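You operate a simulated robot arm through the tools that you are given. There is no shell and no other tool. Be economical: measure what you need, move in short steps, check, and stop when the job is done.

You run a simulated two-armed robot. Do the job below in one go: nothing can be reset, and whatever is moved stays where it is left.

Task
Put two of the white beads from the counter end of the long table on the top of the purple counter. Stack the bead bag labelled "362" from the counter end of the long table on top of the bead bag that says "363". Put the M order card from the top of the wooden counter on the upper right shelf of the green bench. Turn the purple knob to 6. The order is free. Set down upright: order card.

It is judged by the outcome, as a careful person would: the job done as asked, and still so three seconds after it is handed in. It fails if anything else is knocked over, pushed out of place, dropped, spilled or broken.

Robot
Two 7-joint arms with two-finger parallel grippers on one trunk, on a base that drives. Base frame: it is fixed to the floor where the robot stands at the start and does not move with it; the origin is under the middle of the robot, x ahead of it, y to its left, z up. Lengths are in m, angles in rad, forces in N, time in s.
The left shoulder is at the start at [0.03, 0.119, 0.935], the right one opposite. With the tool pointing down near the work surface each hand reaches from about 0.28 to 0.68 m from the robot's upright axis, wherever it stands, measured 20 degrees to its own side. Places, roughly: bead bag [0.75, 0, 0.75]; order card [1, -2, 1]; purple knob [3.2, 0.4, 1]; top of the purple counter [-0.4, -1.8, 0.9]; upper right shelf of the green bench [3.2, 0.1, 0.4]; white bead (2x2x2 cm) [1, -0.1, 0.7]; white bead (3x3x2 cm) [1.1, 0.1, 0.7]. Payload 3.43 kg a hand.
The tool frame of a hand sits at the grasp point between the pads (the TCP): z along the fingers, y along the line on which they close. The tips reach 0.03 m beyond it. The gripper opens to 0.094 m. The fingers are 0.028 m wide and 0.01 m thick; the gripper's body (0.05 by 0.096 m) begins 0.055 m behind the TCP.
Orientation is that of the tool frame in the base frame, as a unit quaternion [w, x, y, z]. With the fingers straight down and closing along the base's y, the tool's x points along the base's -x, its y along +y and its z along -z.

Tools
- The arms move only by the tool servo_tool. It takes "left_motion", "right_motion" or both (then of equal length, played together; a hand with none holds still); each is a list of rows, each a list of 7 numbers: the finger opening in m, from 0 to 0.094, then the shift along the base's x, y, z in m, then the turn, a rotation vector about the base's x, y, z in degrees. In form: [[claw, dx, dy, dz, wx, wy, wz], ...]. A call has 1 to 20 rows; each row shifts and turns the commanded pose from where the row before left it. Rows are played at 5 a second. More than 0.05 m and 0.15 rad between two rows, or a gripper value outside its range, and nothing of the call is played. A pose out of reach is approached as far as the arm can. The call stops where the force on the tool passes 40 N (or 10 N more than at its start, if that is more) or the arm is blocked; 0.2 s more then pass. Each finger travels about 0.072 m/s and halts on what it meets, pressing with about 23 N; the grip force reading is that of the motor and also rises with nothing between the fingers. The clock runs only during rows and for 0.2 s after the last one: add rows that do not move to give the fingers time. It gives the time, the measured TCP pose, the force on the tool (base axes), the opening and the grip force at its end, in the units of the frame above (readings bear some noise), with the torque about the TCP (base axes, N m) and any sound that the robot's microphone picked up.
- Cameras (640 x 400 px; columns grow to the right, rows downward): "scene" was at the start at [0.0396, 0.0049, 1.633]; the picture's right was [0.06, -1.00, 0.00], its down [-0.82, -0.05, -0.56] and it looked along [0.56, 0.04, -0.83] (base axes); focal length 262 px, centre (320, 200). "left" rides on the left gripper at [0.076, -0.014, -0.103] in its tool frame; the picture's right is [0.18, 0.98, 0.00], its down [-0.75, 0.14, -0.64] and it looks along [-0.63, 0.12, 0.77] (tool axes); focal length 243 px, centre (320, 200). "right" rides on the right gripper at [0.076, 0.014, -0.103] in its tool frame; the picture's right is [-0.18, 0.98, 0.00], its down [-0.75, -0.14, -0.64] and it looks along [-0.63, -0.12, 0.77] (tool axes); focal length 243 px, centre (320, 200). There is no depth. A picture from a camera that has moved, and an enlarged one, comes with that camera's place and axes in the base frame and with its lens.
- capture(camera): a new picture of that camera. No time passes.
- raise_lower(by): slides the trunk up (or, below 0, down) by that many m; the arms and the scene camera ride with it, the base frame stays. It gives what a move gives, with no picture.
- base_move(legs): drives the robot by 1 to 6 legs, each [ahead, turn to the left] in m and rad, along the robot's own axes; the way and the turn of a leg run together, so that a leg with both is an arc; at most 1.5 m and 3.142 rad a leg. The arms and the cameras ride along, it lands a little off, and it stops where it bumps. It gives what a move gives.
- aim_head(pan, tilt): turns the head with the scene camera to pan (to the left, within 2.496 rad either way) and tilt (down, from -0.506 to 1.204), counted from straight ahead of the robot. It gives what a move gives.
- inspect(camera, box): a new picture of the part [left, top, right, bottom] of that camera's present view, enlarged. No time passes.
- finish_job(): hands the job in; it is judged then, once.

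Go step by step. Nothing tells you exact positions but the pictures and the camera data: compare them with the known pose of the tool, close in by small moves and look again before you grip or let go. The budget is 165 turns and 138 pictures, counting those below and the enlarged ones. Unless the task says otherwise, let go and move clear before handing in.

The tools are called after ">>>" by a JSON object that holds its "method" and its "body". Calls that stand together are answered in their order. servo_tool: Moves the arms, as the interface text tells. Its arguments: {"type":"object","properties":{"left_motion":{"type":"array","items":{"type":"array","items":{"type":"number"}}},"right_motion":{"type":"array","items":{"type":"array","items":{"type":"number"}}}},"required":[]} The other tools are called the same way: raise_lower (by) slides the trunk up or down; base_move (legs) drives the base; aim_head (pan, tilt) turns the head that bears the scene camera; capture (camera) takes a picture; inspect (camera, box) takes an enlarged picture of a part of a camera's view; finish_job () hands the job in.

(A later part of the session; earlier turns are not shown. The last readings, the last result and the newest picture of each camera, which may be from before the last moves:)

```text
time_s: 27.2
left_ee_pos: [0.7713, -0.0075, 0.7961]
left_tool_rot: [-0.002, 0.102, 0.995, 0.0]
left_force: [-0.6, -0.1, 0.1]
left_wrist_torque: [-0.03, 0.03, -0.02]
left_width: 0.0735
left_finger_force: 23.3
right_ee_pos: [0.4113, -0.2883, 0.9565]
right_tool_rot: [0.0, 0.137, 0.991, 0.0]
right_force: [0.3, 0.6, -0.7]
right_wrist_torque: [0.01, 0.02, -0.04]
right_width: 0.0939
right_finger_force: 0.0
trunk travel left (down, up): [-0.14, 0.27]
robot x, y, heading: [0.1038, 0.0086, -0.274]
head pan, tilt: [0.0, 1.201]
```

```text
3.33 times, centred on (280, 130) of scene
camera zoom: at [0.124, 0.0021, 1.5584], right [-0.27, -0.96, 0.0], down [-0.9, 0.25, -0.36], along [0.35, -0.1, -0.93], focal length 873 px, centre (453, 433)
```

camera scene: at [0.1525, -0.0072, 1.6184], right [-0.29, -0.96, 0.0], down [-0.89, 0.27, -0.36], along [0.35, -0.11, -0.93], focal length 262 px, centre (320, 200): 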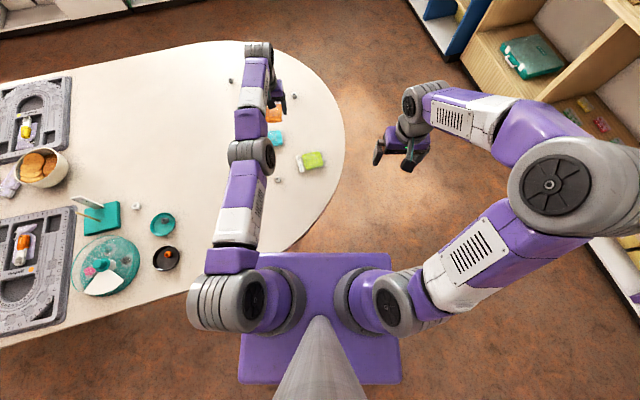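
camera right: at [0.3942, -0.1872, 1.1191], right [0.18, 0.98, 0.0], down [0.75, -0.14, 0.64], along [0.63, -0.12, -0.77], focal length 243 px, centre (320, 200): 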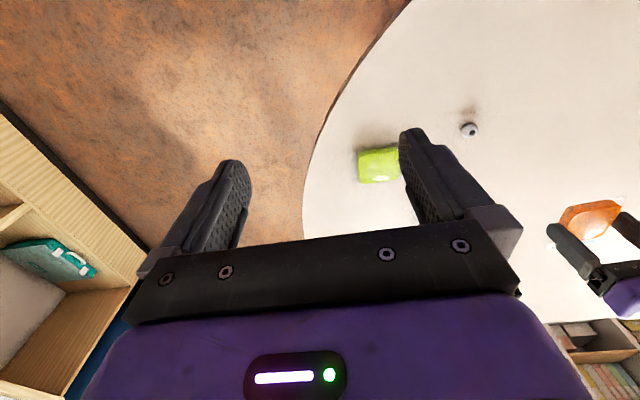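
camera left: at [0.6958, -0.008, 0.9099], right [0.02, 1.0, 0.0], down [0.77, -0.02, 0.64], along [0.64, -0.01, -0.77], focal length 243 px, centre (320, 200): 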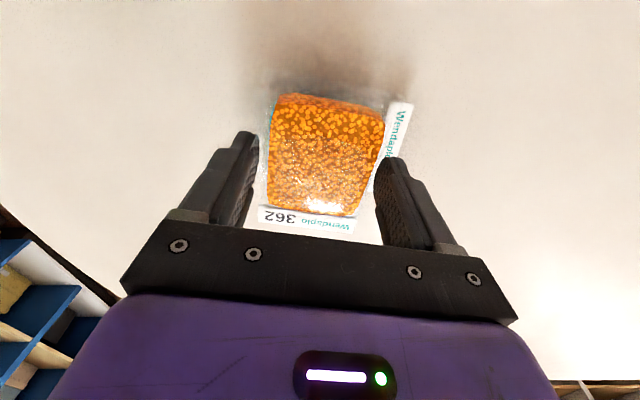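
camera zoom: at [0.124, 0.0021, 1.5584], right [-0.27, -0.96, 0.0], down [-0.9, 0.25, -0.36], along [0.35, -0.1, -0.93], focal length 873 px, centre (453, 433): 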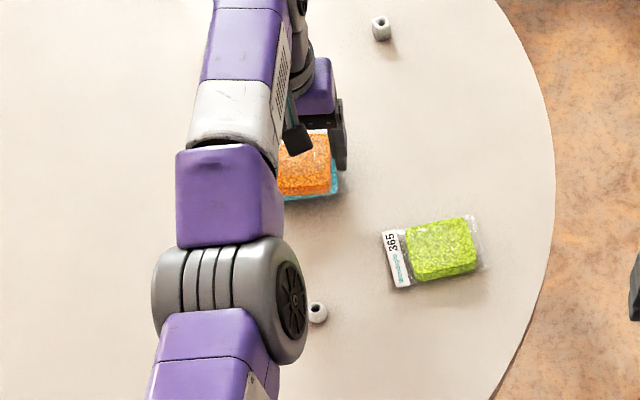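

>>> {"method": "servo_tool", "body": {"left_motion": [[0.045, 0, 0, -0.001, 0, 0, 0], [0.045, 0, 0, 0, 0, 0, 0]]}}

>>> {"method": "servo_tool", "body": {"left_motion": [[0.045, 0, 0, -0.001, 0, 0, 0], [0.045, 0, 0, 0, 0, 0, 0]]}}

```text
time_s: 27.8
left_ee_pos: [0.7722, -0.0081, 0.7952]
left_tool_rot: [-0.001, 0.103, 0.995, 0.0]
left_force: [0.0, -0.1, 4.6]
left_wrist_torque: [0.0, -0.1, -0.01]
left_width: 0.0732
left_finger_force: 23.4
right_ee_pos: [0.4113, -0.2881, 0.9567]
right_tool_rot: [0.0, 0.137, 0.991, 0.001]
right_force: [0.2, -0.1, 0.1]
right_wrist_torque: [0.05, 0.03, -0.03]
right_width: 0.0941
right_finger_force: 0.1
trunk travel left (down, up): [-0.14, 0.27]
robot x, y, heading: [0.1004, 0.0103, -0.273]
head pan, tilt: [0.0, 1.201]
```

```text
time_s: 28.4
left_ee_pos: [0.7721, -0.0075, 0.7955]
left_tool_rot: [0.0, 0.103, 0.995, 0.0]
left_force: [0.2, 0.5, 10.4]
left_wrist_torque: [0.0, -0.11, 0.01]
left_width: 0.0732
left_finger_force: 23.2
right_ee_pos: [0.4109, -0.2884, 0.9566]
right_tool_rot: [0.001, 0.136, 0.991, 0.0]
right_force: [0.2, -0.4, 0.3]
right_wrist_torque: [0.01, 0.0, 0.01]
right_width: 0.094
right_finger_force: 0.1
trunk travel left (down, up): [-0.14, 0.27]
robot x, y, heading: [0.0984, 0.0111, -0.276]
head pan, tilt: [0.0, 1.201]
```

Contact (10 N). I ease back 2 mm, release and lift clear.

>>> {"method": "servo_tool", "body": {"left_motion": [[0.045, 0, 0, 0.002, 0, 0, 0], [0.094, 0, 0, 0, 0, 0, 0], [0.094, 0, 0, 0, 0, 0, 0], [0.094, 0, 0, 0.02, 0, 0, 0], [0.094, 0, 0, 0.04, 0, 0, 0], [0.094, 0, 0, 0.04, 0, 0, 0], [0.094, 0, 0, 0.0, 0, 0, 0]]}}

>>> {"method": "capture", "body": {"camera": "left"}}

```text
time_s: 30.0
left_ee_pos: [0.77, -0.0079, 0.895]
left_tool_rot: [-0.001, 0.102, 0.995, 0.001]
left_force: [0.5, -1.2, 1.1]
left_wrist_torque: [-0.02, 0.01, 0.01]
left_width: 0.0936
left_finger_force: 0.0
right_ee_pos: [0.4116, -0.2883, 0.9557]
right_tool_rot: [0.001, 0.137, 0.991, 0.0]
right_force: [-0.8, -0.9, -0.3]
right_wrist_torque: [-0.01, -0.03, 0.01]
right_width: 0.0939
right_finger_force: 0.1
trunk travel left (down, up): [-0.14, 0.27]
robot x, y, heading: [0.1008, 0.0103, -0.277]
head pan, tilt: [0.0, 1.201]
```

```text
102 pictures are left
camera left: at [0.6937, -0.0079, 0.9984], right [0.02, 1.0, 0.0], down [0.77, -0.02, 0.64], along [0.64, -0.01, -0.77], focal length 243 px, centre (320, 200)
```

left: 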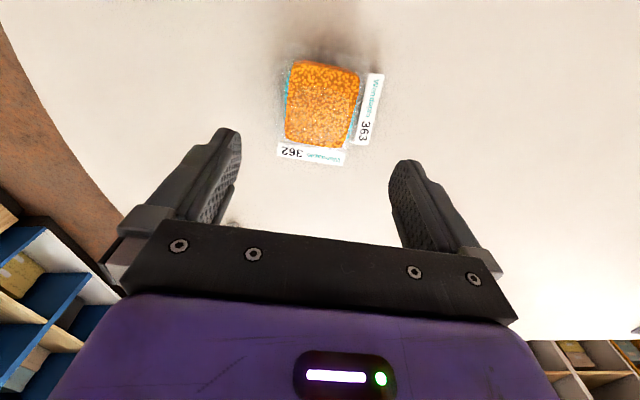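

Bag 362 rests neatly on 363. Now I draw the left arm back and look at the beads closely.

>>> {"method": "servo_tool", "body": {"left_motion": [[0.094, -0.01, 0.02, 0.03, 0, 0, 0], [0.094, -0.02, 0.03, 0.02, 0, 0, 0], [0.094, -0.02, 0.03, 0.02, 0, 0, 0], [0.094, -0.02, 0.03, 0.0, 0, 0, 0], [0.094, -0.02, 0.03, 0.0, 0, 0, 0], [0.094, 0, 0, 0.0, 0, 0, 0]]}}

>>> {"method": "capture", "body": {"camera": "left"}}

>>> {"method": "inspect", "body": {"camera": "scene", "box": [200, 70, 360, 190]}}

```text
time_s: 31.4
left_ee_pos: [0.7706, 0.1177, 0.9886]
left_tool_rot: [-0.004, 0.103, 0.995, 0.0]
left_force: [0.9, 0.2, -0.2]
left_wrist_torque: [0.05, 0.02, 0.04]
left_width: 0.0939
left_finger_force: 0.1
left hand out of reach, approached as far as the arm can: row 1, 2, 3, 4, 5
right_ee_pos: [0.4111, -0.2882, 0.9571]
right_tool_rot: [0.0, 0.137, 0.991, 0.0]
right_force: [0.7, -0.8, 0.6]
right_wrist_torque: [-0.03, -0.01, 0.01]
right_width: 0.0938
right_finger_force: 0.1
trunk travel left (down, up): [-0.14, 0.27]
robot x, y, heading: [0.099, 0.0057, -0.275]
head pan, tilt: [0.0, 1.201]
```

```text
101 pictures are left
camera left: at [0.695, 0.1173, 1.0916], right [0.02, 1.0, 0.0], down [0.77, -0.02, 0.64], along [0.64, -0.01, -0.77], focal length 243 px, centre (320, 200)
```

left: 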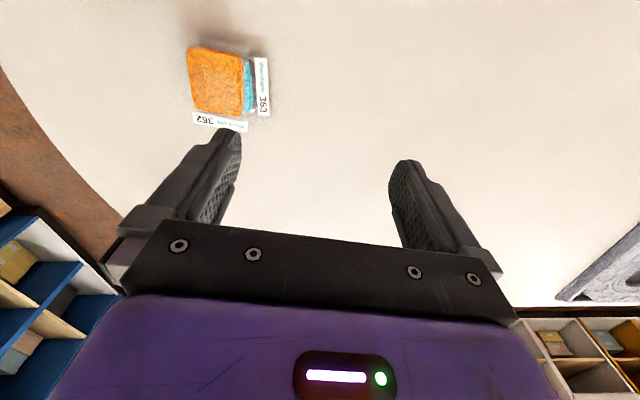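

```text
3.33 times, centred on (280, 130) of scene
camera zoom: at [0.124, 0.0017, 1.5584], right [-0.27, -0.96, 0.0], down [-0.9, 0.25, -0.36], along [0.35, -0.1, -0.93], focal length 873 px, centre (453, 433)
```

zoom: 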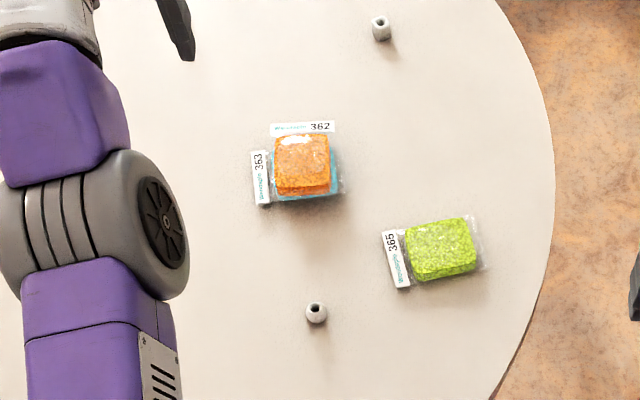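

>>> {"method": "servo_tool", "body": {"left_motion": [[0.094, -0.04, 0.0, 0.0, 0, 0, 0], [0.094, -0.04, 0.0, 0.0, 0, 0, 0], [0.094, -0.04, 0.0, 0.0, 0, 0, 0], [0.094, -0.04, 0.0, 0.0, 0, 0, 0], [0.094, 0, 0, 0.0, 0, 0, 0]]}}

>>> {"method": "capture", "body": {"camera": "scene"}}

```text
time_s: 32.6
left_ee_pos: [0.7589, 0.1078, 1.0226]
left_tool_rot: [-0.003, 0.102, 0.995, 0.0]
left_force: [-0.4, 0.1, 0.0]
left_wrist_torque: [0.03, 0.02, 0.04]
left_width: 0.0942
left_finger_force: 0.1
left hand out of reach, approached as far as the arm can: row 1, 2, 3, 4
right_ee_pos: [0.4112, -0.2874, 0.9565]
right_tool_rot: [0.0, 0.136, 0.991, 0.0]
right_force: [0.5, 0.6, -0.1]
right_wrist_torque: [0.0, -0.01, 0.0]
right_width: 0.094
right_finger_force: 0.2
trunk travel left (down, up): [-0.14, 0.27]
robot x, y, heading: [0.1003, 0.0119, -0.271]
head pan, tilt: [0.0, 1.201]
```

```text
99 pictures are left
camera scene: at [0.1241, 0.0021, 1.5584], right [-0.27, -0.96, 0.0], down [-0.9, 0.25, -0.36], along [0.35, -0.1, -0.93], focal length 262 px, centre (320, 200)
```

scene: 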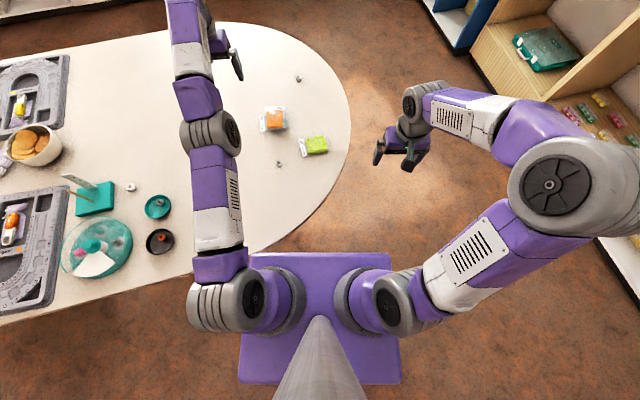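

>>> {"method": "servo_tool", "body": {"left_motion": [[0.094, 0.0, 0.0, -0.04, 0, 0, 0], [0.094, 0.0, 0.0, -0.04, 0, 0, 0], [0.094, 0.0, 0.0, -0.04, 0, 0, 0], [0.094, 0.0, 0.0, -0.03, 0, 0, 0], [0.094, 0, 0, 0.0, 0, 0, 0]]}}

>>> {"method": "servo_tool", "body": {"left_motion": [[0.094, -0.02, 0.005, 0.0, 0, 0, 0], [0.094, -0.02, 0.005, 0, 0, 0, 0], [0.094, 0, 0, 0.0, 0, 0, 0]]}}

```text
time_s: 33.8
left_ee_pos: [0.7905, 0.1032, 0.8792]
left_tool_rot: [-0.003, 0.101, 0.995, 0.0]
left_force: [-0.2, -1.0, -0.1]
left_wrist_torque: [-0.01, -0.02, -0.02]
left_width: 0.0941
left_finger_force: 0.2
left hand out of reach, approached as far as the arm can: row 1, 2, 3, 4
right_ee_pos: [0.4122, -0.2867, 0.9578]
right_tool_rot: [-0.001, 0.137, 0.991, 0.0]
right_force: [1.3, 0.0, -0.2]
right_wrist_torque: [-0.01, 0.0, 0.02]
right_width: 0.094
right_finger_force: 0.0
trunk travel left (down, up): [-0.14, 0.27]
robot x, y, heading: [0.0995, 0.0117, -0.276]
head pan, tilt: [0.0, 1.201]
```

```text
time_s: 34.6
left_ee_pos: [0.7912, 0.1049, 0.8796]
left_tool_rot: [-0.003, 0.102, 0.995, -0.001]
left_force: [-0.1, -1.4, -0.7]
left_wrist_torque: [0.02, 0.01, 0.0]
left_width: 0.0938
left_finger_force: 0.0
left hand out of reach, approached as far as the arm can: row 1, 2
right_ee_pos: [0.4111, -0.2879, 0.9565]
right_tool_rot: [0.0, 0.137, 0.991, 0.0]
right_force: [-0.7, -0.6, -0.1]
right_wrist_torque: [-0.01, 0.0, 0.01]
right_width: 0.0939
right_finger_force: 0.0
trunk travel left (down, up): [-0.14, 0.27]
robot x, y, heading: [0.1031, 0.0102, -0.275]
head pan, tilt: [0.0, 1.201]
```

The left elbow seems caught straight. I try pushing slightly outward and then back in, over empty table.

>>> {"method": "servo_tool", "body": {"left_motion": [[0.094, 0.03, 0.0, 0.0, 0, 0, 0], [0.094, 0.0, 0.0, 0, 0, 0, 0], [0.094, -0.015, 0, 0, 0, 0, 0], [0.094, -0.03, 0, 0, 0, 0, 0], [0.094, -0.03, 0, 0.0, 0, 0, 0], [0.094, 0, 0, 0.0, 0, 0, 0]]}}

>>> {"method": "servo_tool", "body": {"left_motion": [[0.094, 0.0, 0.0, 0.0, 0, 8, 0], [0.094, 0.0, 0.0, 0, 0, 8, 0], [0.094, 0, 0, 0, 0, 8, 0], [0.094, -0.03, 0, 0, 0, 0, 0], [0.094, -0.03, 0, 0.0, 0, 0, 0], [0.094, 0, 0, 0.0, 0, 0, 0]]}}

```text
time_s: 36.0
left_ee_pos: [0.7894, 0.1015, 0.8829]
left_tool_rot: [-0.002, 0.102, 0.995, 0.0]
left_force: [-0.8, 0.0, 0.0]
left_wrist_torque: [-0.02, 0.02, -0.02]
left_width: 0.094
left_finger_force: 0.1
left hand out of reach, approached as far as the arm can: row 1, 3, 4, 5
right_ee_pos: [0.4114, -0.2873, 0.9567]
right_tool_rot: [0.0, 0.137, 0.991, 0.0]
right_force: [-0.2, 0.5, 0.5]
right_wrist_torque: [-0.01, 0.02, -0.01]
right_width: 0.094
right_finger_force: 0.1
trunk travel left (down, up): [-0.14, 0.27]
robot x, y, heading: [0.0996, 0.0096, -0.272]
head pan, tilt: [0.0, 1.201]
```

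```text
time_s: 37.4
left_ee_pos: [0.6493, 0.1061, 0.8856]
left_tool_rot: [-0.208, 0.101, 0.973, -0.02]
left_force: [-0.4, 0.0, 0.2]
left_wrist_torque: [-0.02, 0.0, 0.0]
left_width: 0.094
left_finger_force: 0.1
left hand out of reach, approached as far as the arm can: row 1, 2, 3
right_ee_pos: [0.4109, -0.2884, 0.956]
right_tool_rot: [0.001, 0.136, 0.991, 0.0]
right_force: [0.3, -0.4, 0.3]
right_wrist_torque: [-0.02, 0.04, -0.01]
right_width: 0.0938
right_finger_force: 0.0
trunk travel left (down, up): [-0.14, 0.27]
robot x, y, heading: [0.0978, 0.0125, -0.28]
head pan, tilt: [0.0, 1.201]
```

That freed it. I level the hand again and bring it behind the near bead for a look.

>>> {"method": "servo_tool", "body": {"left_motion": [[0.094, -0.01, -0.01, 0.0, 0, -8, 0], [0.094, -0.03, -0.02, 0, 0, -8, 0], [0.094, -0.03, -0.02, 0, 0, -8, 0], [0.094, -0.01, -0.02, 0, 0, 0, 0], [0.094, 0, 0, 0.0, 0, 0, 0]]}}

>>> {"method": "capture", "body": {"camera": "left"}}

```text
time_s: 38.6
left_ee_pos: [0.5694, 0.0345, 0.8854]
left_tool_rot: [-0.001, 0.101, 0.995, 0.0]
left_force: [0.3, -0.9, 0.2]
left_wrist_torque: [0.01, 0.0, -0.04]
left_width: 0.0941
left_finger_force: 0.1
right_ee_pos: [0.4104, -0.2884, 0.9557]
right_tool_rot: [0.0, 0.137, 0.991, 0.0]
right_force: [0.2, 0.9, -0.3]
right_wrist_torque: [-0.01, -0.04, 0.02]
right_width: 0.0938
right_finger_force: 0.0
trunk travel left (down, up): [-0.14, 0.27]
robot x, y, heading: [0.1029, 0.0102, -0.276]
head pan, tilt: [0.0, 1.201]
```

```text
98 pictures are left
camera left: at [0.4936, 0.0349, 0.9884], right [0.02, 1.0, 0.0], down [0.77, -0.02, 0.64], along [0.64, -0.01, -0.77], focal length 243 px, centre (320, 200)
```

left: 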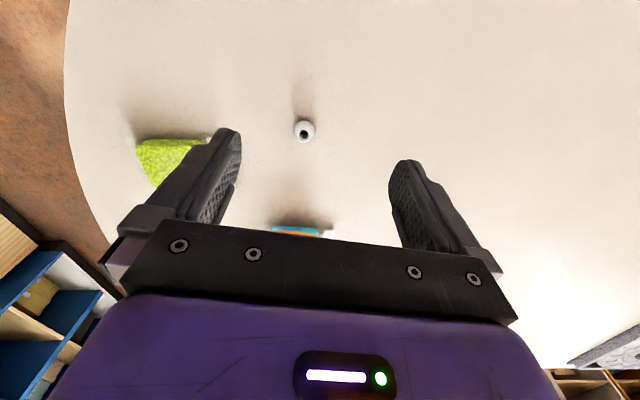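

A white bead lies at about [0.597, 0.0175]. I go down over it with the left hand.

>>> {"method": "servo_tool", "body": {"left_motion": [[0.07, 0.014, -0.008, -0.02, 0, 0, 0], [0.06, 0.014, -0.009, -0.03, 0, 0, 0], [0.06, 0, 0, -0.02, 0, 0, 0], [0.06, 0, 0, 0.0, 0, 0, 0]]}}

>>> {"method": "capture", "body": {"camera": "left"}}

```text
time_s: 39.6
left_ee_pos: [0.5982, 0.0182, 0.8153]
left_tool_rot: [-0.002, 0.102, 0.995, 0.0]
left_force: [0.4, 0.6, 0.2]
left_wrist_torque: [0.02, -0.05, 0.02]
left_width: 0.0599
left_finger_force: 0.1
right_ee_pos: [0.4112, -0.2866, 0.9566]
right_tool_rot: [-0.001, 0.137, 0.991, 0.0]
right_force: [-0.1, -0.3, -0.7]
right_wrist_torque: [0.0, 0.0, 0.0]
right_width: 0.0941
right_finger_force: 0.1
trunk travel left (down, up): [-0.14, 0.27]
robot x, y, heading: [0.1024, 0.0078, -0.269]
head pan, tilt: [0.0, 1.201]
```

```text
97 pictures are left
camera left: at [0.5214, 0.0188, 0.9183], right [0.02, 1.0, 0.0], down [0.77, -0.02, 0.64], along [0.64, -0.01, -0.77], focal length 243 px, centre (320, 200)
```

left: 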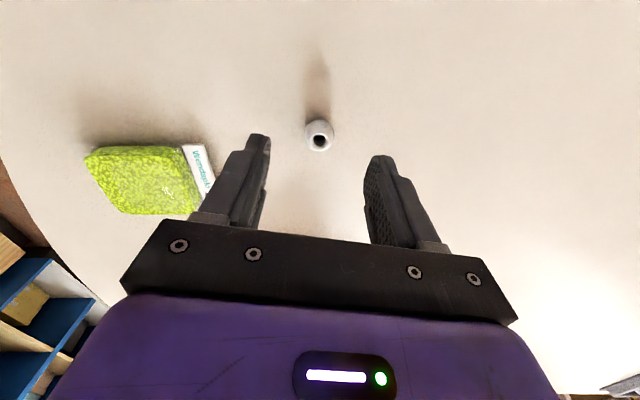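

>>> {"method": "servo_tool", "body": {"left_motion": [[0.05, 0, 0, -0.02, 0, 0, 0], [0.05, 0, 0, -0.018, 0, 0, 0], [0.05, 0, 0, 0.0, 0, 0, 0], [0.01, 0, 0, 0.0, 0, 0, 0], [0.01, 0, 0, 0.0, 0, 0, 0], [0.01, 0, 0, 0.0, 0, 0, 0]]}}

>>> {"method": "capture", "body": {"camera": "left"}}

```text
time_s: 41.0
left_ee_pos: [0.5973, 0.018, 0.7765]
left_tool_rot: [-0.002, 0.102, 0.995, 0.0]
left_force: [0.7, -0.7, -0.5]
left_wrist_torque: [0.0, -0.01, -0.02]
left_width: 0.0195
left_finger_force: 22.9
right_ee_pos: [0.4114, -0.2874, 0.9561]
right_tool_rot: [0.001, 0.136, 0.991, 0.0]
right_force: [0.3, -0.4, -0.2]
right_wrist_torque: [0.03, -0.01, 0.02]
right_width: 0.0941
right_finger_force: 0.0
trunk travel left (down, up): [-0.14, 0.27]
robot x, y, heading: [0.1029, 0.0111, -0.277]
head pan, tilt: [0.0, 1.201]
```

```text
96 pictures are left
camera left: at [0.5215, 0.0191, 0.8807], right [0.02, 1.0, 0.0], down [0.77, -0.02, 0.64], along [0.64, -0.01, -0.77], focal length 243 px, centre (320, 200)
```

left: 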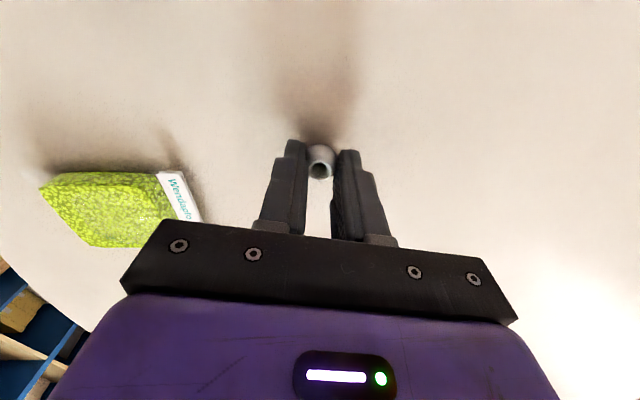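

Gripped the first bead. I lift it, back off from the table, and drive round to the table's right end for the second bead.

>>> {"method": "servo_tool", "body": {"left_motion": [[0.01, 0, 0, 0.03, 0, 0, 0], [0.01, 0, 0, 0.04, 0, 0, 0], [0.01, -0.02, 0, 0.04, 0, 0, 0], [0.01, -0.03, 0, 0.04, 0, 0, 0], [0.01, -0.03, 0.0, 0.02, 0, 0, 0], [0.01, 0, 0, 0.0, 0, 0, 0]]}}

>>> {"method": "base_move", "body": {"legs": [[-0.2, 0], [0, -0.54]]}}

>>> {"method": "aim_head", "body": {"pan": 0.3, "tilt": 0.9}}

>>> {"method": "capture", "body": {"camera": "scene"}}

```text
time_s: 42.4
left_ee_pos: [0.5196, 0.0174, 0.9477]
left_tool_rot: [-0.002, 0.101, 0.995, 0.001]
left_force: [-0.3, 0.0, -0.2]
left_wrist_torque: [0.04, 0.02, 0.04]
left_width: 0.0195
left_finger_force: 23.2
right_ee_pos: [0.4119, -0.2881, 0.9562]
right_tool_rot: [-0.001, 0.136, 0.991, 0.0]
right_force: [0.5, 0.4, 0.5]
right_wrist_torque: [0.0, 0.0, 0.03]
right_width: 0.0942
right_finger_force: 0.0
trunk travel left (down, up): [-0.14, 0.27]
robot x, y, heading: [0.0993, 0.007, -0.268]
head pan, tilt: [0.0, 1.201]
```

```text
time_s: 45.5
left_ee_pos: [0.2731, -0.1442, 0.9487]
left_tool_rot: [-0.003, 0.363, 0.932, 0.0]
left_force: [-0.2, 0.4, 0.0]
left_wrist_torque: [-0.01, 0.02, -0.01]
left_width: 0.0203
left_finger_force: 23.0
right_ee_pos: [0.0239, -0.3516, 0.9565]
right_tool_rot: [0.0, 0.394, 0.919, 0.001]
right_force: [-0.2, 1.1, -0.4]
right_wrist_torque: [0.0, -0.04, 0.01]
right_width: 0.0942
right_finger_force: 0.0
trunk travel left (down, up): [-0.14, 0.27]
robot x, y, heading: [-0.0897, 0.063, -0.813]
head pan, tilt: [0.0, 1.201]
```

```text
time_s: 46.3
left_ee_pos: [0.2745, -0.1429, 0.9479]
left_tool_rot: [-0.001, 0.363, 0.932, 0.001]
left_force: [0.8, 0.2, 0.2]
left_wrist_torque: [-0.03, 0.01, 0.04]
left_width: 0.0202
left_finger_force: 22.9
right_ee_pos: [0.0233, -0.3512, 0.9569]
right_tool_rot: [0.0, 0.395, 0.919, 0.001]
right_force: [0.3, 0.2, 0.5]
right_wrist_torque: [0.0, -0.02, 0.0]
right_width: 0.0941
right_finger_force: 0.0
trunk travel left (down, up): [-0.14, 0.27]
robot x, y, heading: [-0.0915, 0.0613, -0.808]
head pan, tilt: [0.3, 0.901]
```

```text
95 pictures are left
camera scene: at [-0.0473, 0.0475, 1.5782], right [-0.49, -0.87, 0.0], down [-0.68, 0.38, -0.62], along [0.54, -0.3, -0.78], focal length 262 px, centre (320, 200)
```

scene: 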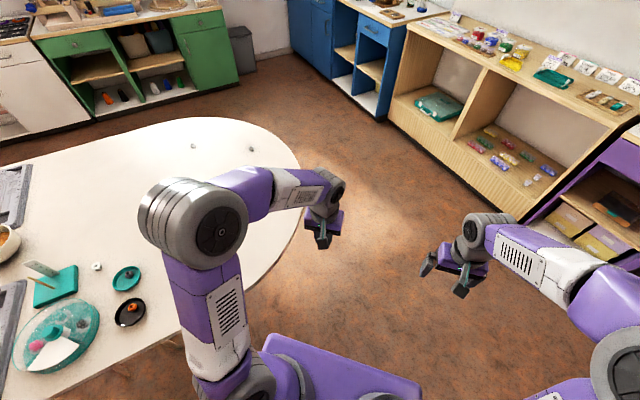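

>>> {"method": "base_move", "body": {"legs": [[0.94, 0], [0, 2.05]]}}

>>> {"method": "aim_head", "body": {"pan": 0.0, "tilt": 1.0}}

>>> {"method": "capture", "body": {"camera": "scene"}}

>>> {"method": "capture", "body": {"camera": "right"}}

```text
time_s: 56.1
left_ee_pos: [0.5719, -0.2004, 0.9482]
left_tool_rot: [-0.002, -0.606, 0.795, -0.001]
left_force: [0.5, 0.5, -0.4]
left_wrist_torque: [-0.05, -0.01, -0.01]
left_width: 0.0202
left_finger_force: 23.3
right_ee_pos: [0.8717, -0.3289, 0.9569]
right_tool_rot: [0.0, -0.578, 0.816, 0.0]
right_force: [0.1, 0.2, 0.1]
right_wrist_torque: [0.01, -0.02, 0.03]
right_width: 0.0939
right_finger_force: 0.1
trunk travel left (down, up): [-0.14, 0.27]
robot x, y, heading: [0.553, -0.6208, 1.233]
head pan, tilt: [0.3, 0.901]
```

```text
time_s: 56.9
left_ee_pos: [0.5719, -0.2007, 0.9488]
left_tool_rot: [-0.002, -0.606, 0.795, -0.002]
left_force: [0.0, 0.3, 0.2]
left_wrist_torque: [-0.03, -0.02, 0.02]
left_width: 0.0201
left_finger_force: 23.1
right_ee_pos: [0.8712, -0.3278, 0.9569]
right_tool_rot: [0.0, -0.578, 0.816, 0.0]
right_force: [0.0, -0.3, 0.6]
right_wrist_torque: [-0.03, 0.03, -0.01]
right_width: 0.0938
right_finger_force: 0.1
trunk travel left (down, up): [-0.14, 0.27]
robot x, y, heading: [0.5552, -0.6181, 1.236]
head pan, tilt: [0.0, 1.0]
```

```text
94 pictures are left
camera scene: at [0.5659, -0.5815, 1.571], right [0.94, -0.33, 0.0], down [-0.28, -0.79, -0.54], along [0.18, 0.51, -0.84], focal length 262 px, centre (320, 200)
```

scene: 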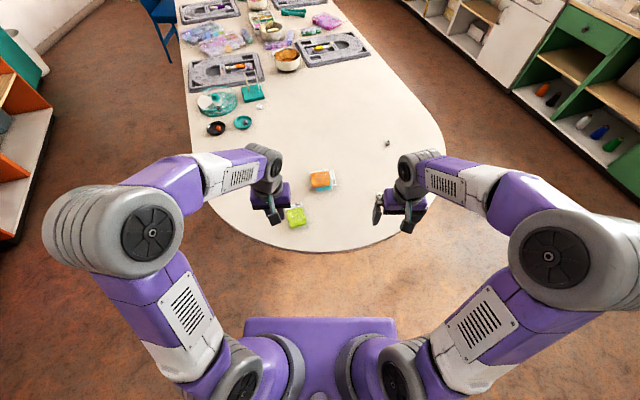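

```text
93 pictures are left
camera right: at [0.8331, -0.3957, 1.0595], right [-0.87, 0.5, 0.0], down [0.38, 0.66, 0.64], along [0.32, 0.56, -0.77], focal length 243 px, centre (320, 200)
```

right: 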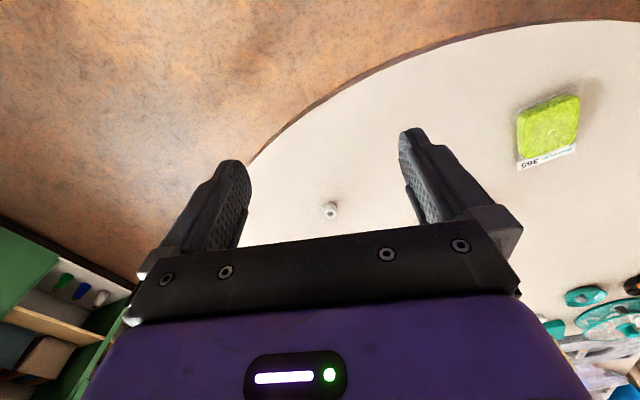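

The second bead appears near [0.95, -0.14]. I move the right hand closer and look.

>>> {"method": "servo_tool", "body": {"right_motion": [[0.094, 0.02, 0.04, -0.015, 0, 0, 0], [0.094, 0.02, 0.04, -0.02, 0, 0, 0], [0.094, 0.02, 0.04, -0.02, 0, 0, 0], [0.06, 0.0, 0.0, -0.0, 0, 0, 0]]}}

>>> {"method": "capture", "body": {"camera": "right"}}

```text
time_s: 57.9
left_ee_pos: [0.5724, -0.202, 0.9493]
left_tool_rot: [-0.002, -0.606, 0.796, -0.001]
left_force: [0.0, -0.4, 0.1]
left_wrist_torque: [-0.01, -0.01, 0.01]
left_width: 0.02
left_finger_force: 23.2
right_ee_pos: [0.9308, -0.2075, 0.8999]
right_tool_rot: [0.0, -0.577, 0.816, 0.0]
right_force: [0.1, -0.7, -0.4]
right_wrist_torque: [-0.01, 0.06, -0.02]
right_width: 0.0601
right_finger_force: 0.0
trunk travel left (down, up): [-0.14, 0.27]
robot x, y, heading: [0.5529, -0.6223, 1.23]
head pan, tilt: [0.0, 1.0]
```

```text
92 pictures are left
camera right: at [0.8936, -0.275, 1.0037], right [-0.87, 0.5, 0.0], down [0.38, 0.66, 0.64], along [0.32, 0.56, -0.77], focal length 243 px, centre (320, 200)
```

right: 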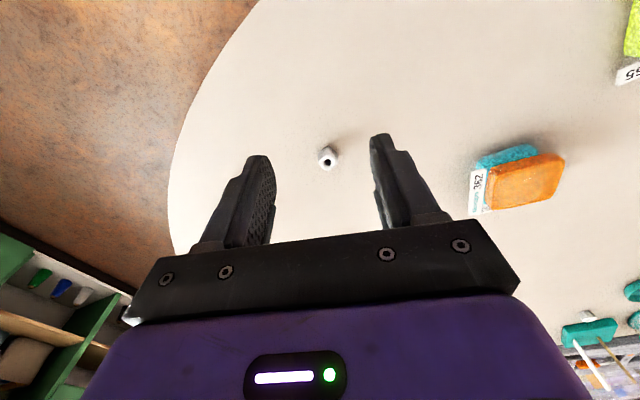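

>>> {"method": "servo_tool", "body": {"right_motion": [[0.06, 0.013, 0.032, -0.02, 0, 0, 0], [0.06, 0.0135, 0.0325, -0.02, 0, 0, 0], [0.06, 0.0, 0.0, -0.04, 0, 0, 0], [0.06, 0.0, 0.0, -0.0, 0, 0, 0]]}}

>>> {"method": "capture", "body": {"camera": "right"}}

```text
time_s: 58.9
left_ee_pos: [0.572, -0.2011, 0.9482]
left_tool_rot: [-0.001, -0.606, 0.795, -0.001]
left_force: [0.4, -1.2, -0.6]
left_wrist_torque: [-0.01, 0.04, 0.0]
left_width: 0.0199
left_finger_force: 22.6
right_ee_pos: [0.9579, -0.1437, 0.8206]
right_tool_rot: [0.0, -0.578, 0.816, 0.0]
right_force: [0.3, 0.4, -0.1]
right_wrist_torque: [-0.01, -0.01, 0.0]
right_width: 0.0601
right_finger_force: 0.1
trunk travel left (down, up): [-0.14, 0.27]
robot x, y, heading: [0.5532, -0.6201, 1.231]
head pan, tilt: [0.0, 1.0]
```

```text
91 pictures are left
camera right: at [0.9203, -0.2107, 0.9234], right [-0.87, 0.5, 0.0], down [0.38, 0.66, 0.64], along [0.32, 0.56, -0.77], focal length 243 px, centre (320, 200)
```

right: 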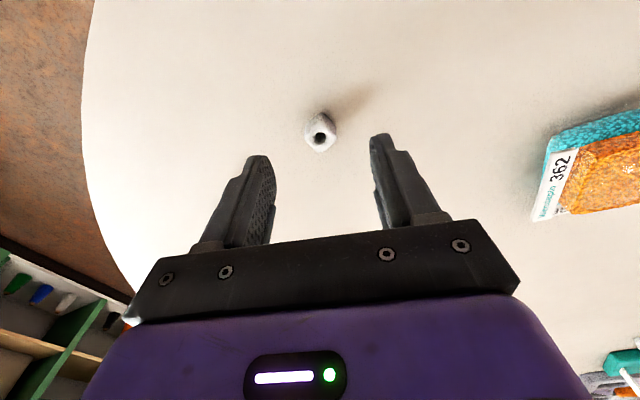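

>>> {"method": "servo_tool", "body": {"right_motion": [[0.055, 0, 0, -0.025, 0, 0, 0], [0.055, 0, 0, -0.019, 0, 0, 0], [0.055, 0, 0, 0.0, 0, 0, 0], [0.01, 0, 0, 0.0, 0, 0, 0], [0.01, 0, 0, 0.0, 0, 0, 0], [0.01, 0, 0, 0.0, 0, 0, 0]]}}

>>> {"method": "capture", "body": {"camera": "right"}}

```text
time_s: 60.3
left_ee_pos: [0.572, -0.2006, 0.9471]
left_tool_rot: [-0.002, -0.606, 0.796, -0.001]
left_force: [-0.2, 0.0, 0.1]
left_wrist_torque: [0.02, 0.01, -0.02]
left_width: 0.0201
left_finger_force: 23.0
right_ee_pos: [0.9567, -0.1432, 0.7767]
right_tool_rot: [0.0, -0.578, 0.816, 0.0]
right_force: [0.4, -0.2, 0.3]
right_wrist_torque: [-0.03, -0.02, -0.02]
right_width: 0.0186
right_finger_force: 22.8
trunk travel left (down, up): [-0.14, 0.27]
robot x, y, heading: [0.5578, -0.6158, 1.236]
head pan, tilt: [0.0, 1.0]
```

```text
90 pictures are left
camera right: at [0.9194, -0.2107, 0.88], right [-0.87, 0.5, 0.0], down [0.38, 0.66, 0.64], along [0.32, 0.56, -0.77], focal length 243 px, centre (320, 200)
```

right: 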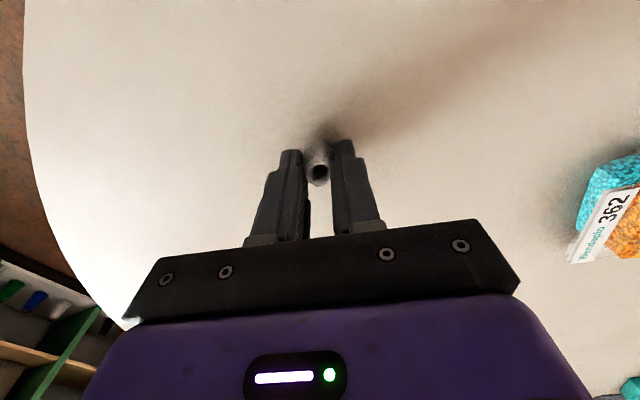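

Both beads are held. I lift, retract the right hand, then drive to the purple counter.

>>> {"method": "servo_tool", "body": {"right_motion": [[0.01, 0, 0, 0.04, 0, 0, 0], [0.01, 0, 0, 0.045, 0, 0, 0], [0.01, -0.015, -0.03, 0.035, 0, 0, 0], [0.01, -0.02, -0.04, 0.02, 0, 0, 0], [0.01, -0.02, -0.04, 0.02, 0, 0, 0], [0.01, -0.02, -0.04, 0.02, 0, 0, 0], [0.01, 0, 0, 0, 0, 0, 0]]}}

>>> {"method": "base_move", "body": {"legs": [[-0.1, 0], [0, 2.3]]}}

>>> {"method": "aim_head", "body": {"pan": 0.0, "tilt": 0.8}}

>>> {"method": "capture", "body": {"camera": "scene"}}

```text
time_s: 61.9
left_ee_pos: [0.5723, -0.2003, 0.9475]
left_tool_rot: [-0.002, -0.606, 0.796, -0.001]
left_force: [0.5, -0.6, -0.1]
left_wrist_torque: [-0.02, 0.04, -0.01]
left_width: 0.0199
left_finger_force: 23.0
right_ee_pos: [0.8809, -0.2936, 0.9574]
right_tool_rot: [0.0, -0.578, 0.816, 0.0]
right_force: [0.2, -0.3, -0.1]
right_wrist_torque: [0.05, -0.02, 0.0]
right_width: 0.0204
right_finger_force: 23.0
trunk travel left (down, up): [-0.14, 0.27]
robot x, y, heading: [0.5549, -0.6183, 1.231]
head pan, tilt: [0.0, 1.0]
```

```text
time_s: 68.5
left_ee_pos: [0.1984, -0.978, 0.9476]
left_tool_rot: [0.001, 0.974, 0.228, 0.002]
left_force: [0.5, -0.4, -0.1]
left_wrist_torque: [0.03, -0.01, -0.01]
left_width: 0.0201
left_finger_force: 23.1
right_ee_pos: [0.0612, -0.6872, 0.9574]
right_tool_rot: [0.001, 0.981, 0.193, 0.0]
right_force: [0.2, -0.5, 0.0]
right_wrist_torque: [-0.04, 0.01, -0.04]
right_width: 0.017
right_finger_force: 22.9
trunk travel left (down, up): [-0.14, 0.27]
robot x, y, heading: [0.5202, -0.7116, -2.757]
head pan, tilt: [0.0, 1.0]
```

```text
time_s: 69.2
left_ee_pos: [0.1986, -0.979, 0.9468]
left_tool_rot: [0.0, 0.974, 0.227, 0.002]
left_force: [0.9, 0.0, 0.0]
left_wrist_torque: [-0.02, -0.01, 0.0]
left_width: 0.0201
left_finger_force: 23.5
right_ee_pos: [0.0601, -0.6855, 0.9582]
right_tool_rot: [0.0, 0.981, 0.194, 0.0]
right_force: [-0.1, -0.3, -0.8]
right_wrist_torque: [-0.02, 0.02, 0.01]
right_width: 0.0169
right_finger_force: 23.3
trunk travel left (down, up): [-0.14, 0.27]
robot x, y, heading: [0.5216, -0.7127, -2.755]
head pan, tilt: [0.0, 0.799]
```

```text
89 pictures are left
camera scene: at [0.4728, -0.7324, 1.5861], right [-0.38, 0.92, 0.0], down [0.66, 0.27, -0.7], along [-0.64, -0.26, -0.72], focal length 262 px, centre (320, 200)
```

scene: 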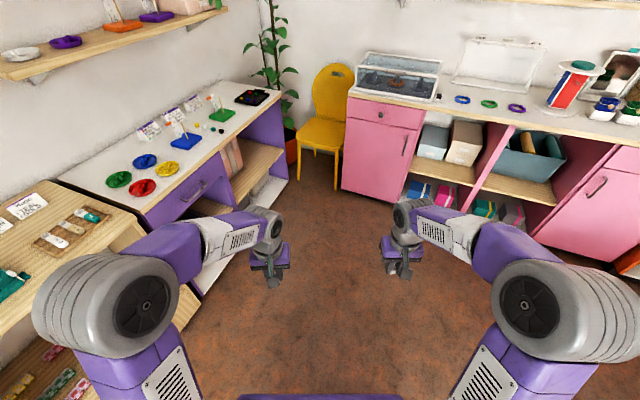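

Purple counter front edge is at y≈-1.54; there's a free front strip. I raise the trunk for clearance and drive in front of it.

>>> {"method": "raise_lower", "body": {"by": 0.12}}

>>> {"method": "base_move", "body": {"legs": [[0, -0.03], [0.98, 0], [0, 1.216]]}}

>>> {"method": "aim_head", "body": {"pan": 0.0, "tilt": 0.9}}

>>> {"method": "capture", "body": {"camera": "scene"}}

```text
time_s: 70.7
left_ee_pos: [0.1974, -0.9783, 1.0673]
left_tool_rot: [-0.001, 0.974, 0.228, 0.001]
left_force: [-0.3, -0.1, -0.6]
left_wrist_torque: [-0.01, 0.0, 0.01]
left_width: 0.0201
left_finger_force: 22.8
right_ee_pos: [0.0587, -0.6856, 1.0779]
right_tool_rot: [-0.001, 0.981, 0.193, 0.001]
right_force: [-0.1, -0.1, 0.0]
right_wrist_torque: [-0.02, 0.02, -0.02]
right_width: 0.018
right_finger_force: 23.1
trunk travel left (down, up): [-0.26, 0.15]
robot x, y, heading: [0.5231, -0.7116, -2.752]
head pan, tilt: [0.0, 0.799]
```

```text
time_s: 79.2
left_ee_pos: [-0.2583, -1.4576, 1.0681]
left_tool_rot: [-0.001, 0.676, 0.737, 0.001]
left_force: [0.4, 0.8, 0.2]
left_wrist_torque: [0.0, 0.0, 0.01]
left_width: 0.02
left_finger_force: 22.9
right_ee_pos: [-0.5799, -1.4774, 1.0765]
right_tool_rot: [-0.001, 0.702, 0.713, 0.0]
right_force: [-0.1, -0.2, 0.5]
right_wrist_torque: [-0.01, 0.02, -0.01]
right_width: 0.0182
right_finger_force: 23.0
trunk travel left (down, up): [-0.26, 0.15]
robot x, y, heading: [-0.3881, -1.0571, -1.555]
head pan, tilt: [0.0, 0.799]
```

```text
time_s: 79.9
left_ee_pos: [-0.2579, -1.4576, 1.067]
left_tool_rot: [-0.001, 0.676, 0.737, 0.002]
left_force: [-0.1, -0.4, 0.0]
left_wrist_torque: [0.02, -0.03, -0.01]
left_width: 0.0201
left_finger_force: 23.2
right_ee_pos: [-0.5806, -1.4781, 1.0783]
right_tool_rot: [-0.001, 0.701, 0.713, 0.0]
right_force: [-0.1, 0.6, -0.1]
right_wrist_torque: [0.02, -0.02, 0.0]
right_width: 0.0182
right_finger_force: 23.6
trunk travel left (down, up): [-0.26, 0.15]
robot x, y, heading: [-0.3872, -1.0592, -1.554]
head pan, tilt: [0.0, 0.901]
```

```text
88 pictures are left
camera scene: at [-0.3875, -1.1041, 1.6982], right [-1.0, -0.02, 0.0], down [-0.01, 0.78, -0.62], along [0.01, -0.62, -0.78], focal length 262 px, centre (320, 200)
```

scene: 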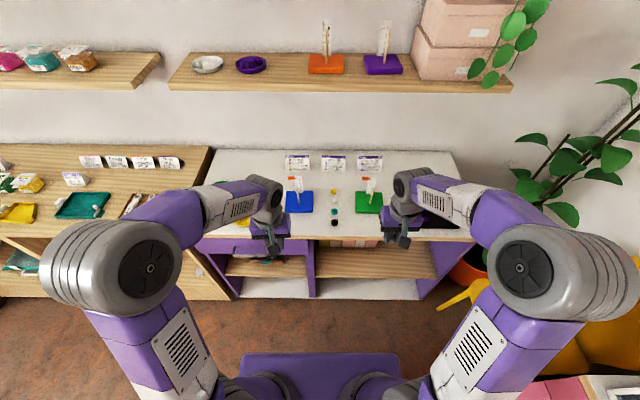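

>>> {"method": "inspect", "body": {"camera": "scene", "box": [200, 140, 470, 300]}}

>>> {"method": "capture", "body": {"camera": "left"}}

>>> {"method": "capture", "body": {"camera": "right"}}

```text
2.37 times, centred on (335, 220) of scene
camera zoom: at [-0.3875, -1.1041, 1.6982], right [-1.0, -0.02, 0.0], down [-0.01, 0.78, -0.62], along [0.01, -0.62, -0.78], focal length 621 px, centre (284, 153)
```

zoom: 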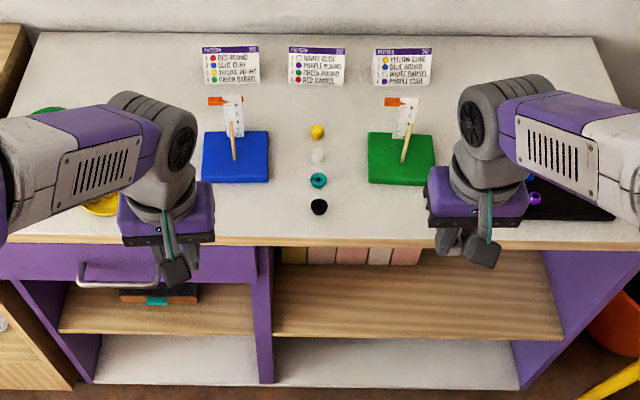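

```text
86 pictures are left
camera left: at [-0.2776, -1.3843, 1.1707], right [0.96, 0.27, 0.0], down [0.2, -0.74, 0.64], along [0.17, -0.62, -0.77], focal length 243 px, centre (320, 200)
```

left: 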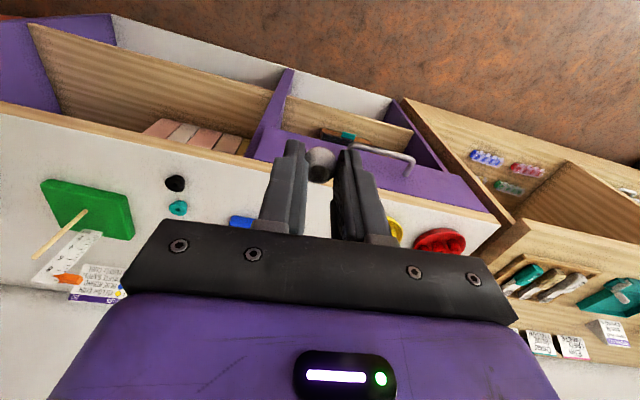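

```text
85 pictures are left
camera right: at [-0.5659, -1.4012, 1.1806], right [0.99, -0.17, 0.0], down [-0.13, -0.76, 0.64], along [-0.11, -0.63, -0.77], focal length 243 px, centre (320, 200)
```

right: 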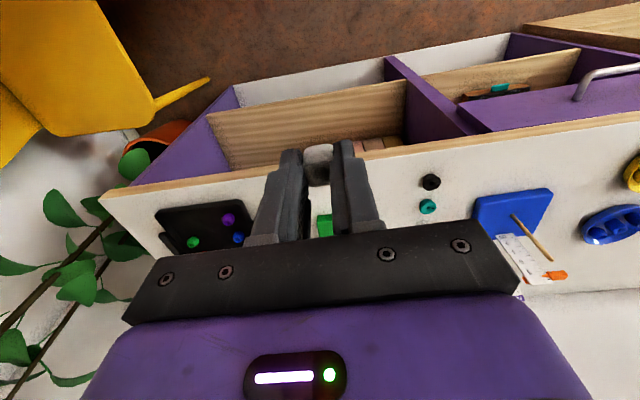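

Beads go on the free strip at y≈-1.64: left one at x≈-0.27 (in front of the blue tray), right one at x≈-0.575 (in front of the green tray). Moving both above these spots.

>>> {"method": "servo_tool", "body": {"left_motion": [[0.01, -0.002, -0.03, -0.01, 0, 0, 0], [0.01, -0.002, -0.03, -0.015, 0, 0, 0], [0.01, -0.002, -0.03, -0.02, 0, 0, 0], [0.01, -0.002, -0.03, -0.025, 0, 0, 0], [0.01, -0.002, -0.03, -0.025, 0, 0, 0], [0.01, -0.002, -0.03, -0.025, 0, 0, 0], [0.01, 0, 0, 0, 0, 0, 0]], "right_motion": [[0.01, 0.001, -0.027, -0.015, 0, 0, 0], [0.01, 0.001, -0.027, -0.015, 0, 0, 0], [0.01, 0.001, -0.027, -0.025, 0, 0, 0], [0.01, 0.001, -0.027, -0.025, 0, 0, 0], [0.01, 0.001, -0.027, -0.025, 0, 0, 0], [0.01, 0.001, -0.027, -0.025, 0, 0, 0], [0.01, 0, 0, 0, 0, 0, 0]]}}

>>> {"method": "capture", "body": {"camera": "left"}}

>>> {"method": "capture", "body": {"camera": "right"}}

```text
time_s: 81.5
left_ee_pos: [-0.271, -1.6369, 0.9472]
left_tool_rot: [-0.001, 0.677, 0.736, 0.001]
left_force: [-0.7, 0.2, 0.2]
left_wrist_torque: [-0.01, -0.02, 0.02]
left_width: 0.0198
left_finger_force: 23.0
right_ee_pos: [-0.5747, -1.639, 0.9497]
right_tool_rot: [0.001, 0.701, 0.713, -0.001]
right_force: [0.3, -0.6, -1.0]
right_wrist_torque: [-0.01, 0.03, -0.04]
right_width: 0.0181
right_finger_force: 22.4
trunk travel left (down, up): [-0.26, 0.15]
robot x, y, heading: [-0.3864, -1.0578, -1.555]
head pan, tilt: [0.0, 0.901]
```

```text
84 pictures are left
camera left: at [-0.2899, -1.5634, 1.0512], right [0.96, 0.27, 0.0], down [0.2, -0.74, 0.64], along [0.17, -0.62, -0.77], focal length 243 px, centre (320, 200)
```

left: 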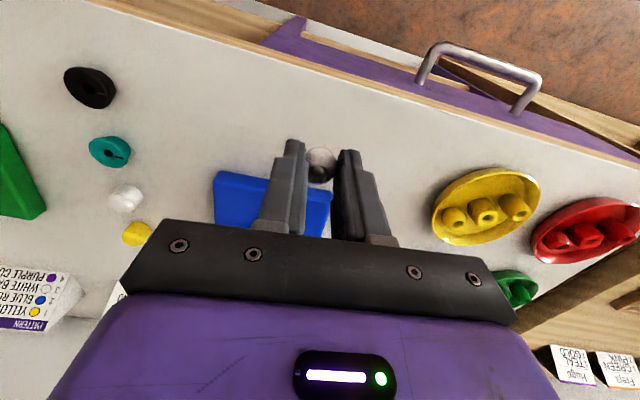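

```text
83 pictures are left
camera right: at [-0.5607, -1.562, 1.0519], right [0.99, -0.17, 0.0], down [-0.13, -0.75, 0.64], along [-0.11, -0.63, -0.77], focal length 243 px, centre (320, 200)
```

right: 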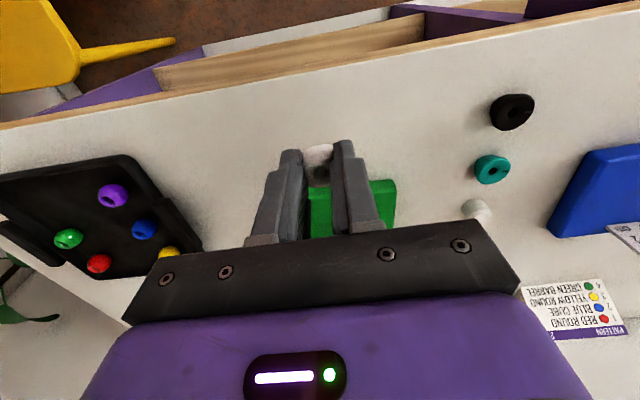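

>>> {"method": "servo_tool", "body": {"left_motion": [[0.01, 0, 0, -0.02, 0, 0, 0], [0.01, 0, 0, -0.015, 0, 0, 0], [0.01, 0, 0, -0.003, 0, 0, 0], [0.01, 0, 0, 0, 0, 0, 0]], "right_motion": [[0.01, 0, 0, -0.02, 0, 0, 0], [0.01, 0, 0, -0.015, 0, 0, 0], [0.01, 0, 0, -0.005, 0, 0, 0], [0.01, 0, 0, 0, 0, 0, 0]]}}

>>> {"method": "inspect", "body": {"camera": "left", "box": [220, 100, 420, 240]}}

>>> {"method": "inspect", "body": {"camera": "right", "box": [220, 100, 420, 240]}}

```text
time_s: 82.5
left_ee_pos: [-0.2705, -1.6384, 0.9106]
left_tool_rot: [-0.001, 0.677, 0.736, 0.001]
left_force: [0.3, 0.1, 0.3]
left_wrist_torque: [-0.03, -0.03, -0.02]
left_width: 0.0199
left_finger_force: 22.5
right_ee_pos: [-0.5729, -1.6394, 0.9068]
right_tool_rot: [0.0, 0.702, 0.713, 0.0]
right_force: [0.0, 0.6, -0.5]
right_wrist_torque: [0.03, -0.01, -0.02]
right_width: 0.018
right_finger_force: 23.4
trunk travel left (down, up): [-0.26, 0.15]
robot x, y, heading: [-0.3883, -1.0566, -1.556]
head pan, tilt: [0.0, 0.901]
```

```text
2.86 times, centred on (320, 170) of left
camera zoom: at [-0.2893, -1.5643, 1.0124], right [0.96, 0.27, 0.0], down [0.2, -0.74, 0.64], along [0.17, -0.62, -0.77], focal length 693 px, centre (320, 286)
```

zoom: 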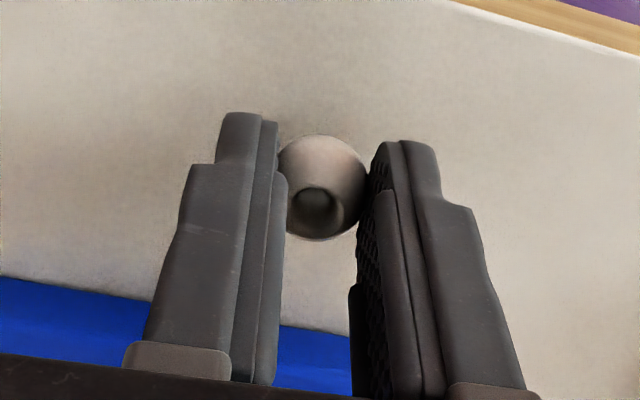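

```text
2.86 times, centred on (320, 170) of right
camera zoom: at [-0.56, -1.5632, 1.0105], right [0.99, -0.17, 0.0], down [-0.13, -0.76, 0.64], along [-0.11, -0.63, -0.77], focal length 693 px, centre (320, 286)
```

zoom: 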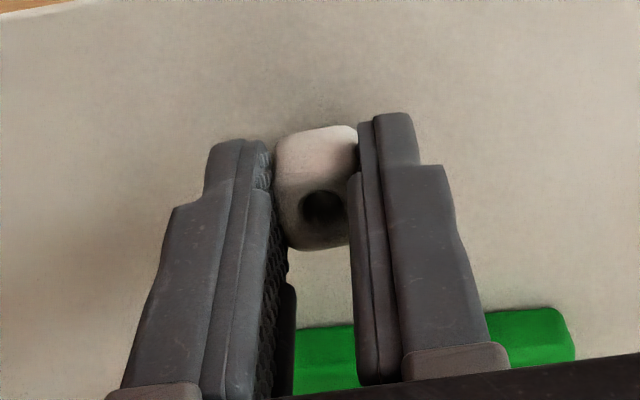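

>>> {"method": "servo_tool", "body": {"left_motion": [[0.01, 0, 0, -0.002, 0, 0, 0], [0.01, 0, 0, -0.002, 0, 0, 0], [0.01, 0, 0, -0.002, 0, 0, 0], [0.01, 0, 0, 0, 0, 0, 0]], "right_motion": [[0.01, 0, 0, -0.002, 0, 0, 0], [0.01, 0, 0, -0.001, 0, 0, 0], [0.01, 0, 0, -0.001, 0, 0, 0], [0.01, 0, 0, 0, 0, 0, 0]]}}

>>> {"method": "servo_tool", "body": {"left_motion": [[0.01, 0, 0, -0.001, 0, 0, 0], [0.01, 0, 0, -0.001, 0, 0, 0], [0.01, 0, 0, -0.001, 0, 0, 0], [0.01, 0, 0, 0, 0, 0, 0]], "right_motion": [[0.01, 0, 0, -0.001, 0, 0, 0], [0.01, 0, 0, -0.001, 0, 0, 0], [0.01, 0, 0, -0.001, 0, 0, 0], [0.01, 0, 0, 0, 0, 0, 0]]}}

```text
time_s: 83.5
left_ee_pos: [-0.271, -1.6366, 0.9032]
left_tool_rot: [-0.001, 0.676, 0.737, 0.001]
left_force: [-0.4, 0.8, -0.1]
left_wrist_torque: [-0.03, -0.01, -0.01]
left_width: 0.0203
left_finger_force: 23.0
right_ee_pos: [-0.5741, -1.64, 0.9041]
right_tool_rot: [0.0, 0.701, 0.713, 0.0]
right_force: [-0.2, 0.3, 0.3]
right_wrist_torque: [0.01, 0.01, 0.01]
right_width: 0.0182
right_finger_force: 23.0
trunk travel left (down, up): [-0.26, 0.15]
robot x, y, heading: [-0.3871, -1.0625, -1.551]
head pan, tilt: [0.0, 0.901]
```

```text
time_s: 84.5
left_ee_pos: [-0.2693, -1.6365, 0.9014]
left_tool_rot: [-0.002, 0.677, 0.736, 0.001]
left_force: [-0.8, -0.1, 0.1]
left_wrist_torque: [0.0, -0.01, 0.0]
left_width: 0.0201
left_finger_force: 23.3
right_ee_pos: [-0.5736, -1.6399, 0.9008]
right_tool_rot: [0.0, 0.701, 0.713, 0.0]
right_force: [0.1, 0.4, 0.7]
right_wrist_torque: [0.01, 0.01, 0.0]
right_width: 0.0179
right_finger_force: 22.9
trunk travel left (down, up): [-0.26, 0.15]
robot x, y, heading: [-0.3847, -1.057, -1.555]
head pan, tilt: [0.0, 0.901]
```

>>> {"method": "servo_tool", "body": {"left_motion": [[0.01, 0, 0, -0.001, 0, 0, 0], [0.01, 0, 0, -0.001, 0, 0, 0], [0.01, 0, 0, -0.001, 0, 0, 0], [0.01, 0, 0, 0, 0, 0, 0]], "right_motion": [[0.01, 0, 0, -0.001, 0, 0, 0], [0.01, 0, 0, -0.001, 0, 0, 0], [0.01, 0, 0, -0.001, 0, 0, 0], [0.01, 0, 0, 0, 0, 0, 0]]}}

>>> {"method": "servo_tool", "body": {"left_motion": [[0.01, 0, 0, -0.001, 0, 0, 0], [0.01, 0, 0, -0.001, 0, 0, 0], [0.01, 0, 0, 0, 0, 0, 0]], "right_motion": [[0.01, 0, 0, -0.001, 0, 0, 0], [0.01, 0, 0, -0.001, 0, 0, 0], [0.01, 0, 0, 0, 0, 0, 0]]}}

```text
time_s: 85.5
left_ee_pos: [-0.2697, -1.6381, 0.8977]
left_tool_rot: [-0.002, 0.677, 0.736, 0.001]
left_force: [0.2, 1.1, 1.6]
left_wrist_torque: [0.0, 0.04, 0.0]
left_width: 0.0198
left_finger_force: 23.0
right_ee_pos: [-0.5749, -1.6395, 0.8968]
right_tool_rot: [0.001, 0.702, 0.712, 0.001]
right_force: [0.0, -0.2, 0.1]
right_wrist_torque: [0.01, 0.02, 0.03]
right_width: 0.0183
right_finger_force: 23.4
trunk travel left (down, up): [-0.26, 0.15]
robot x, y, heading: [-0.3865, -1.0619, -1.558]
head pan, tilt: [0.0, 0.901]
```

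```text
time_s: 86.3
left_ee_pos: [-0.2703, -1.6384, 0.8978]
left_tool_rot: [-0.001, 0.676, 0.737, 0.0]
left_force: [1.3, 0.1, 13.5]
left_wrist_torque: [-0.06, 0.01, -0.01]
left_width: 0.0203
left_finger_force: 22.9
right_ee_pos: [-0.5743, -1.639, 0.8968]
right_tool_rot: [0.001, 0.702, 0.713, -0.001]
right_force: [-0.3, -1.2, 2.3]
right_wrist_torque: [-0.04, 0.04, -0.02]
right_width: 0.0181
right_finger_force: 22.8
trunk travel left (down, up): [-0.26, 0.15]
robot x, y, heading: [-0.3836, -1.0602, -1.554]
head pan, tilt: [0.0, 0.901]
```

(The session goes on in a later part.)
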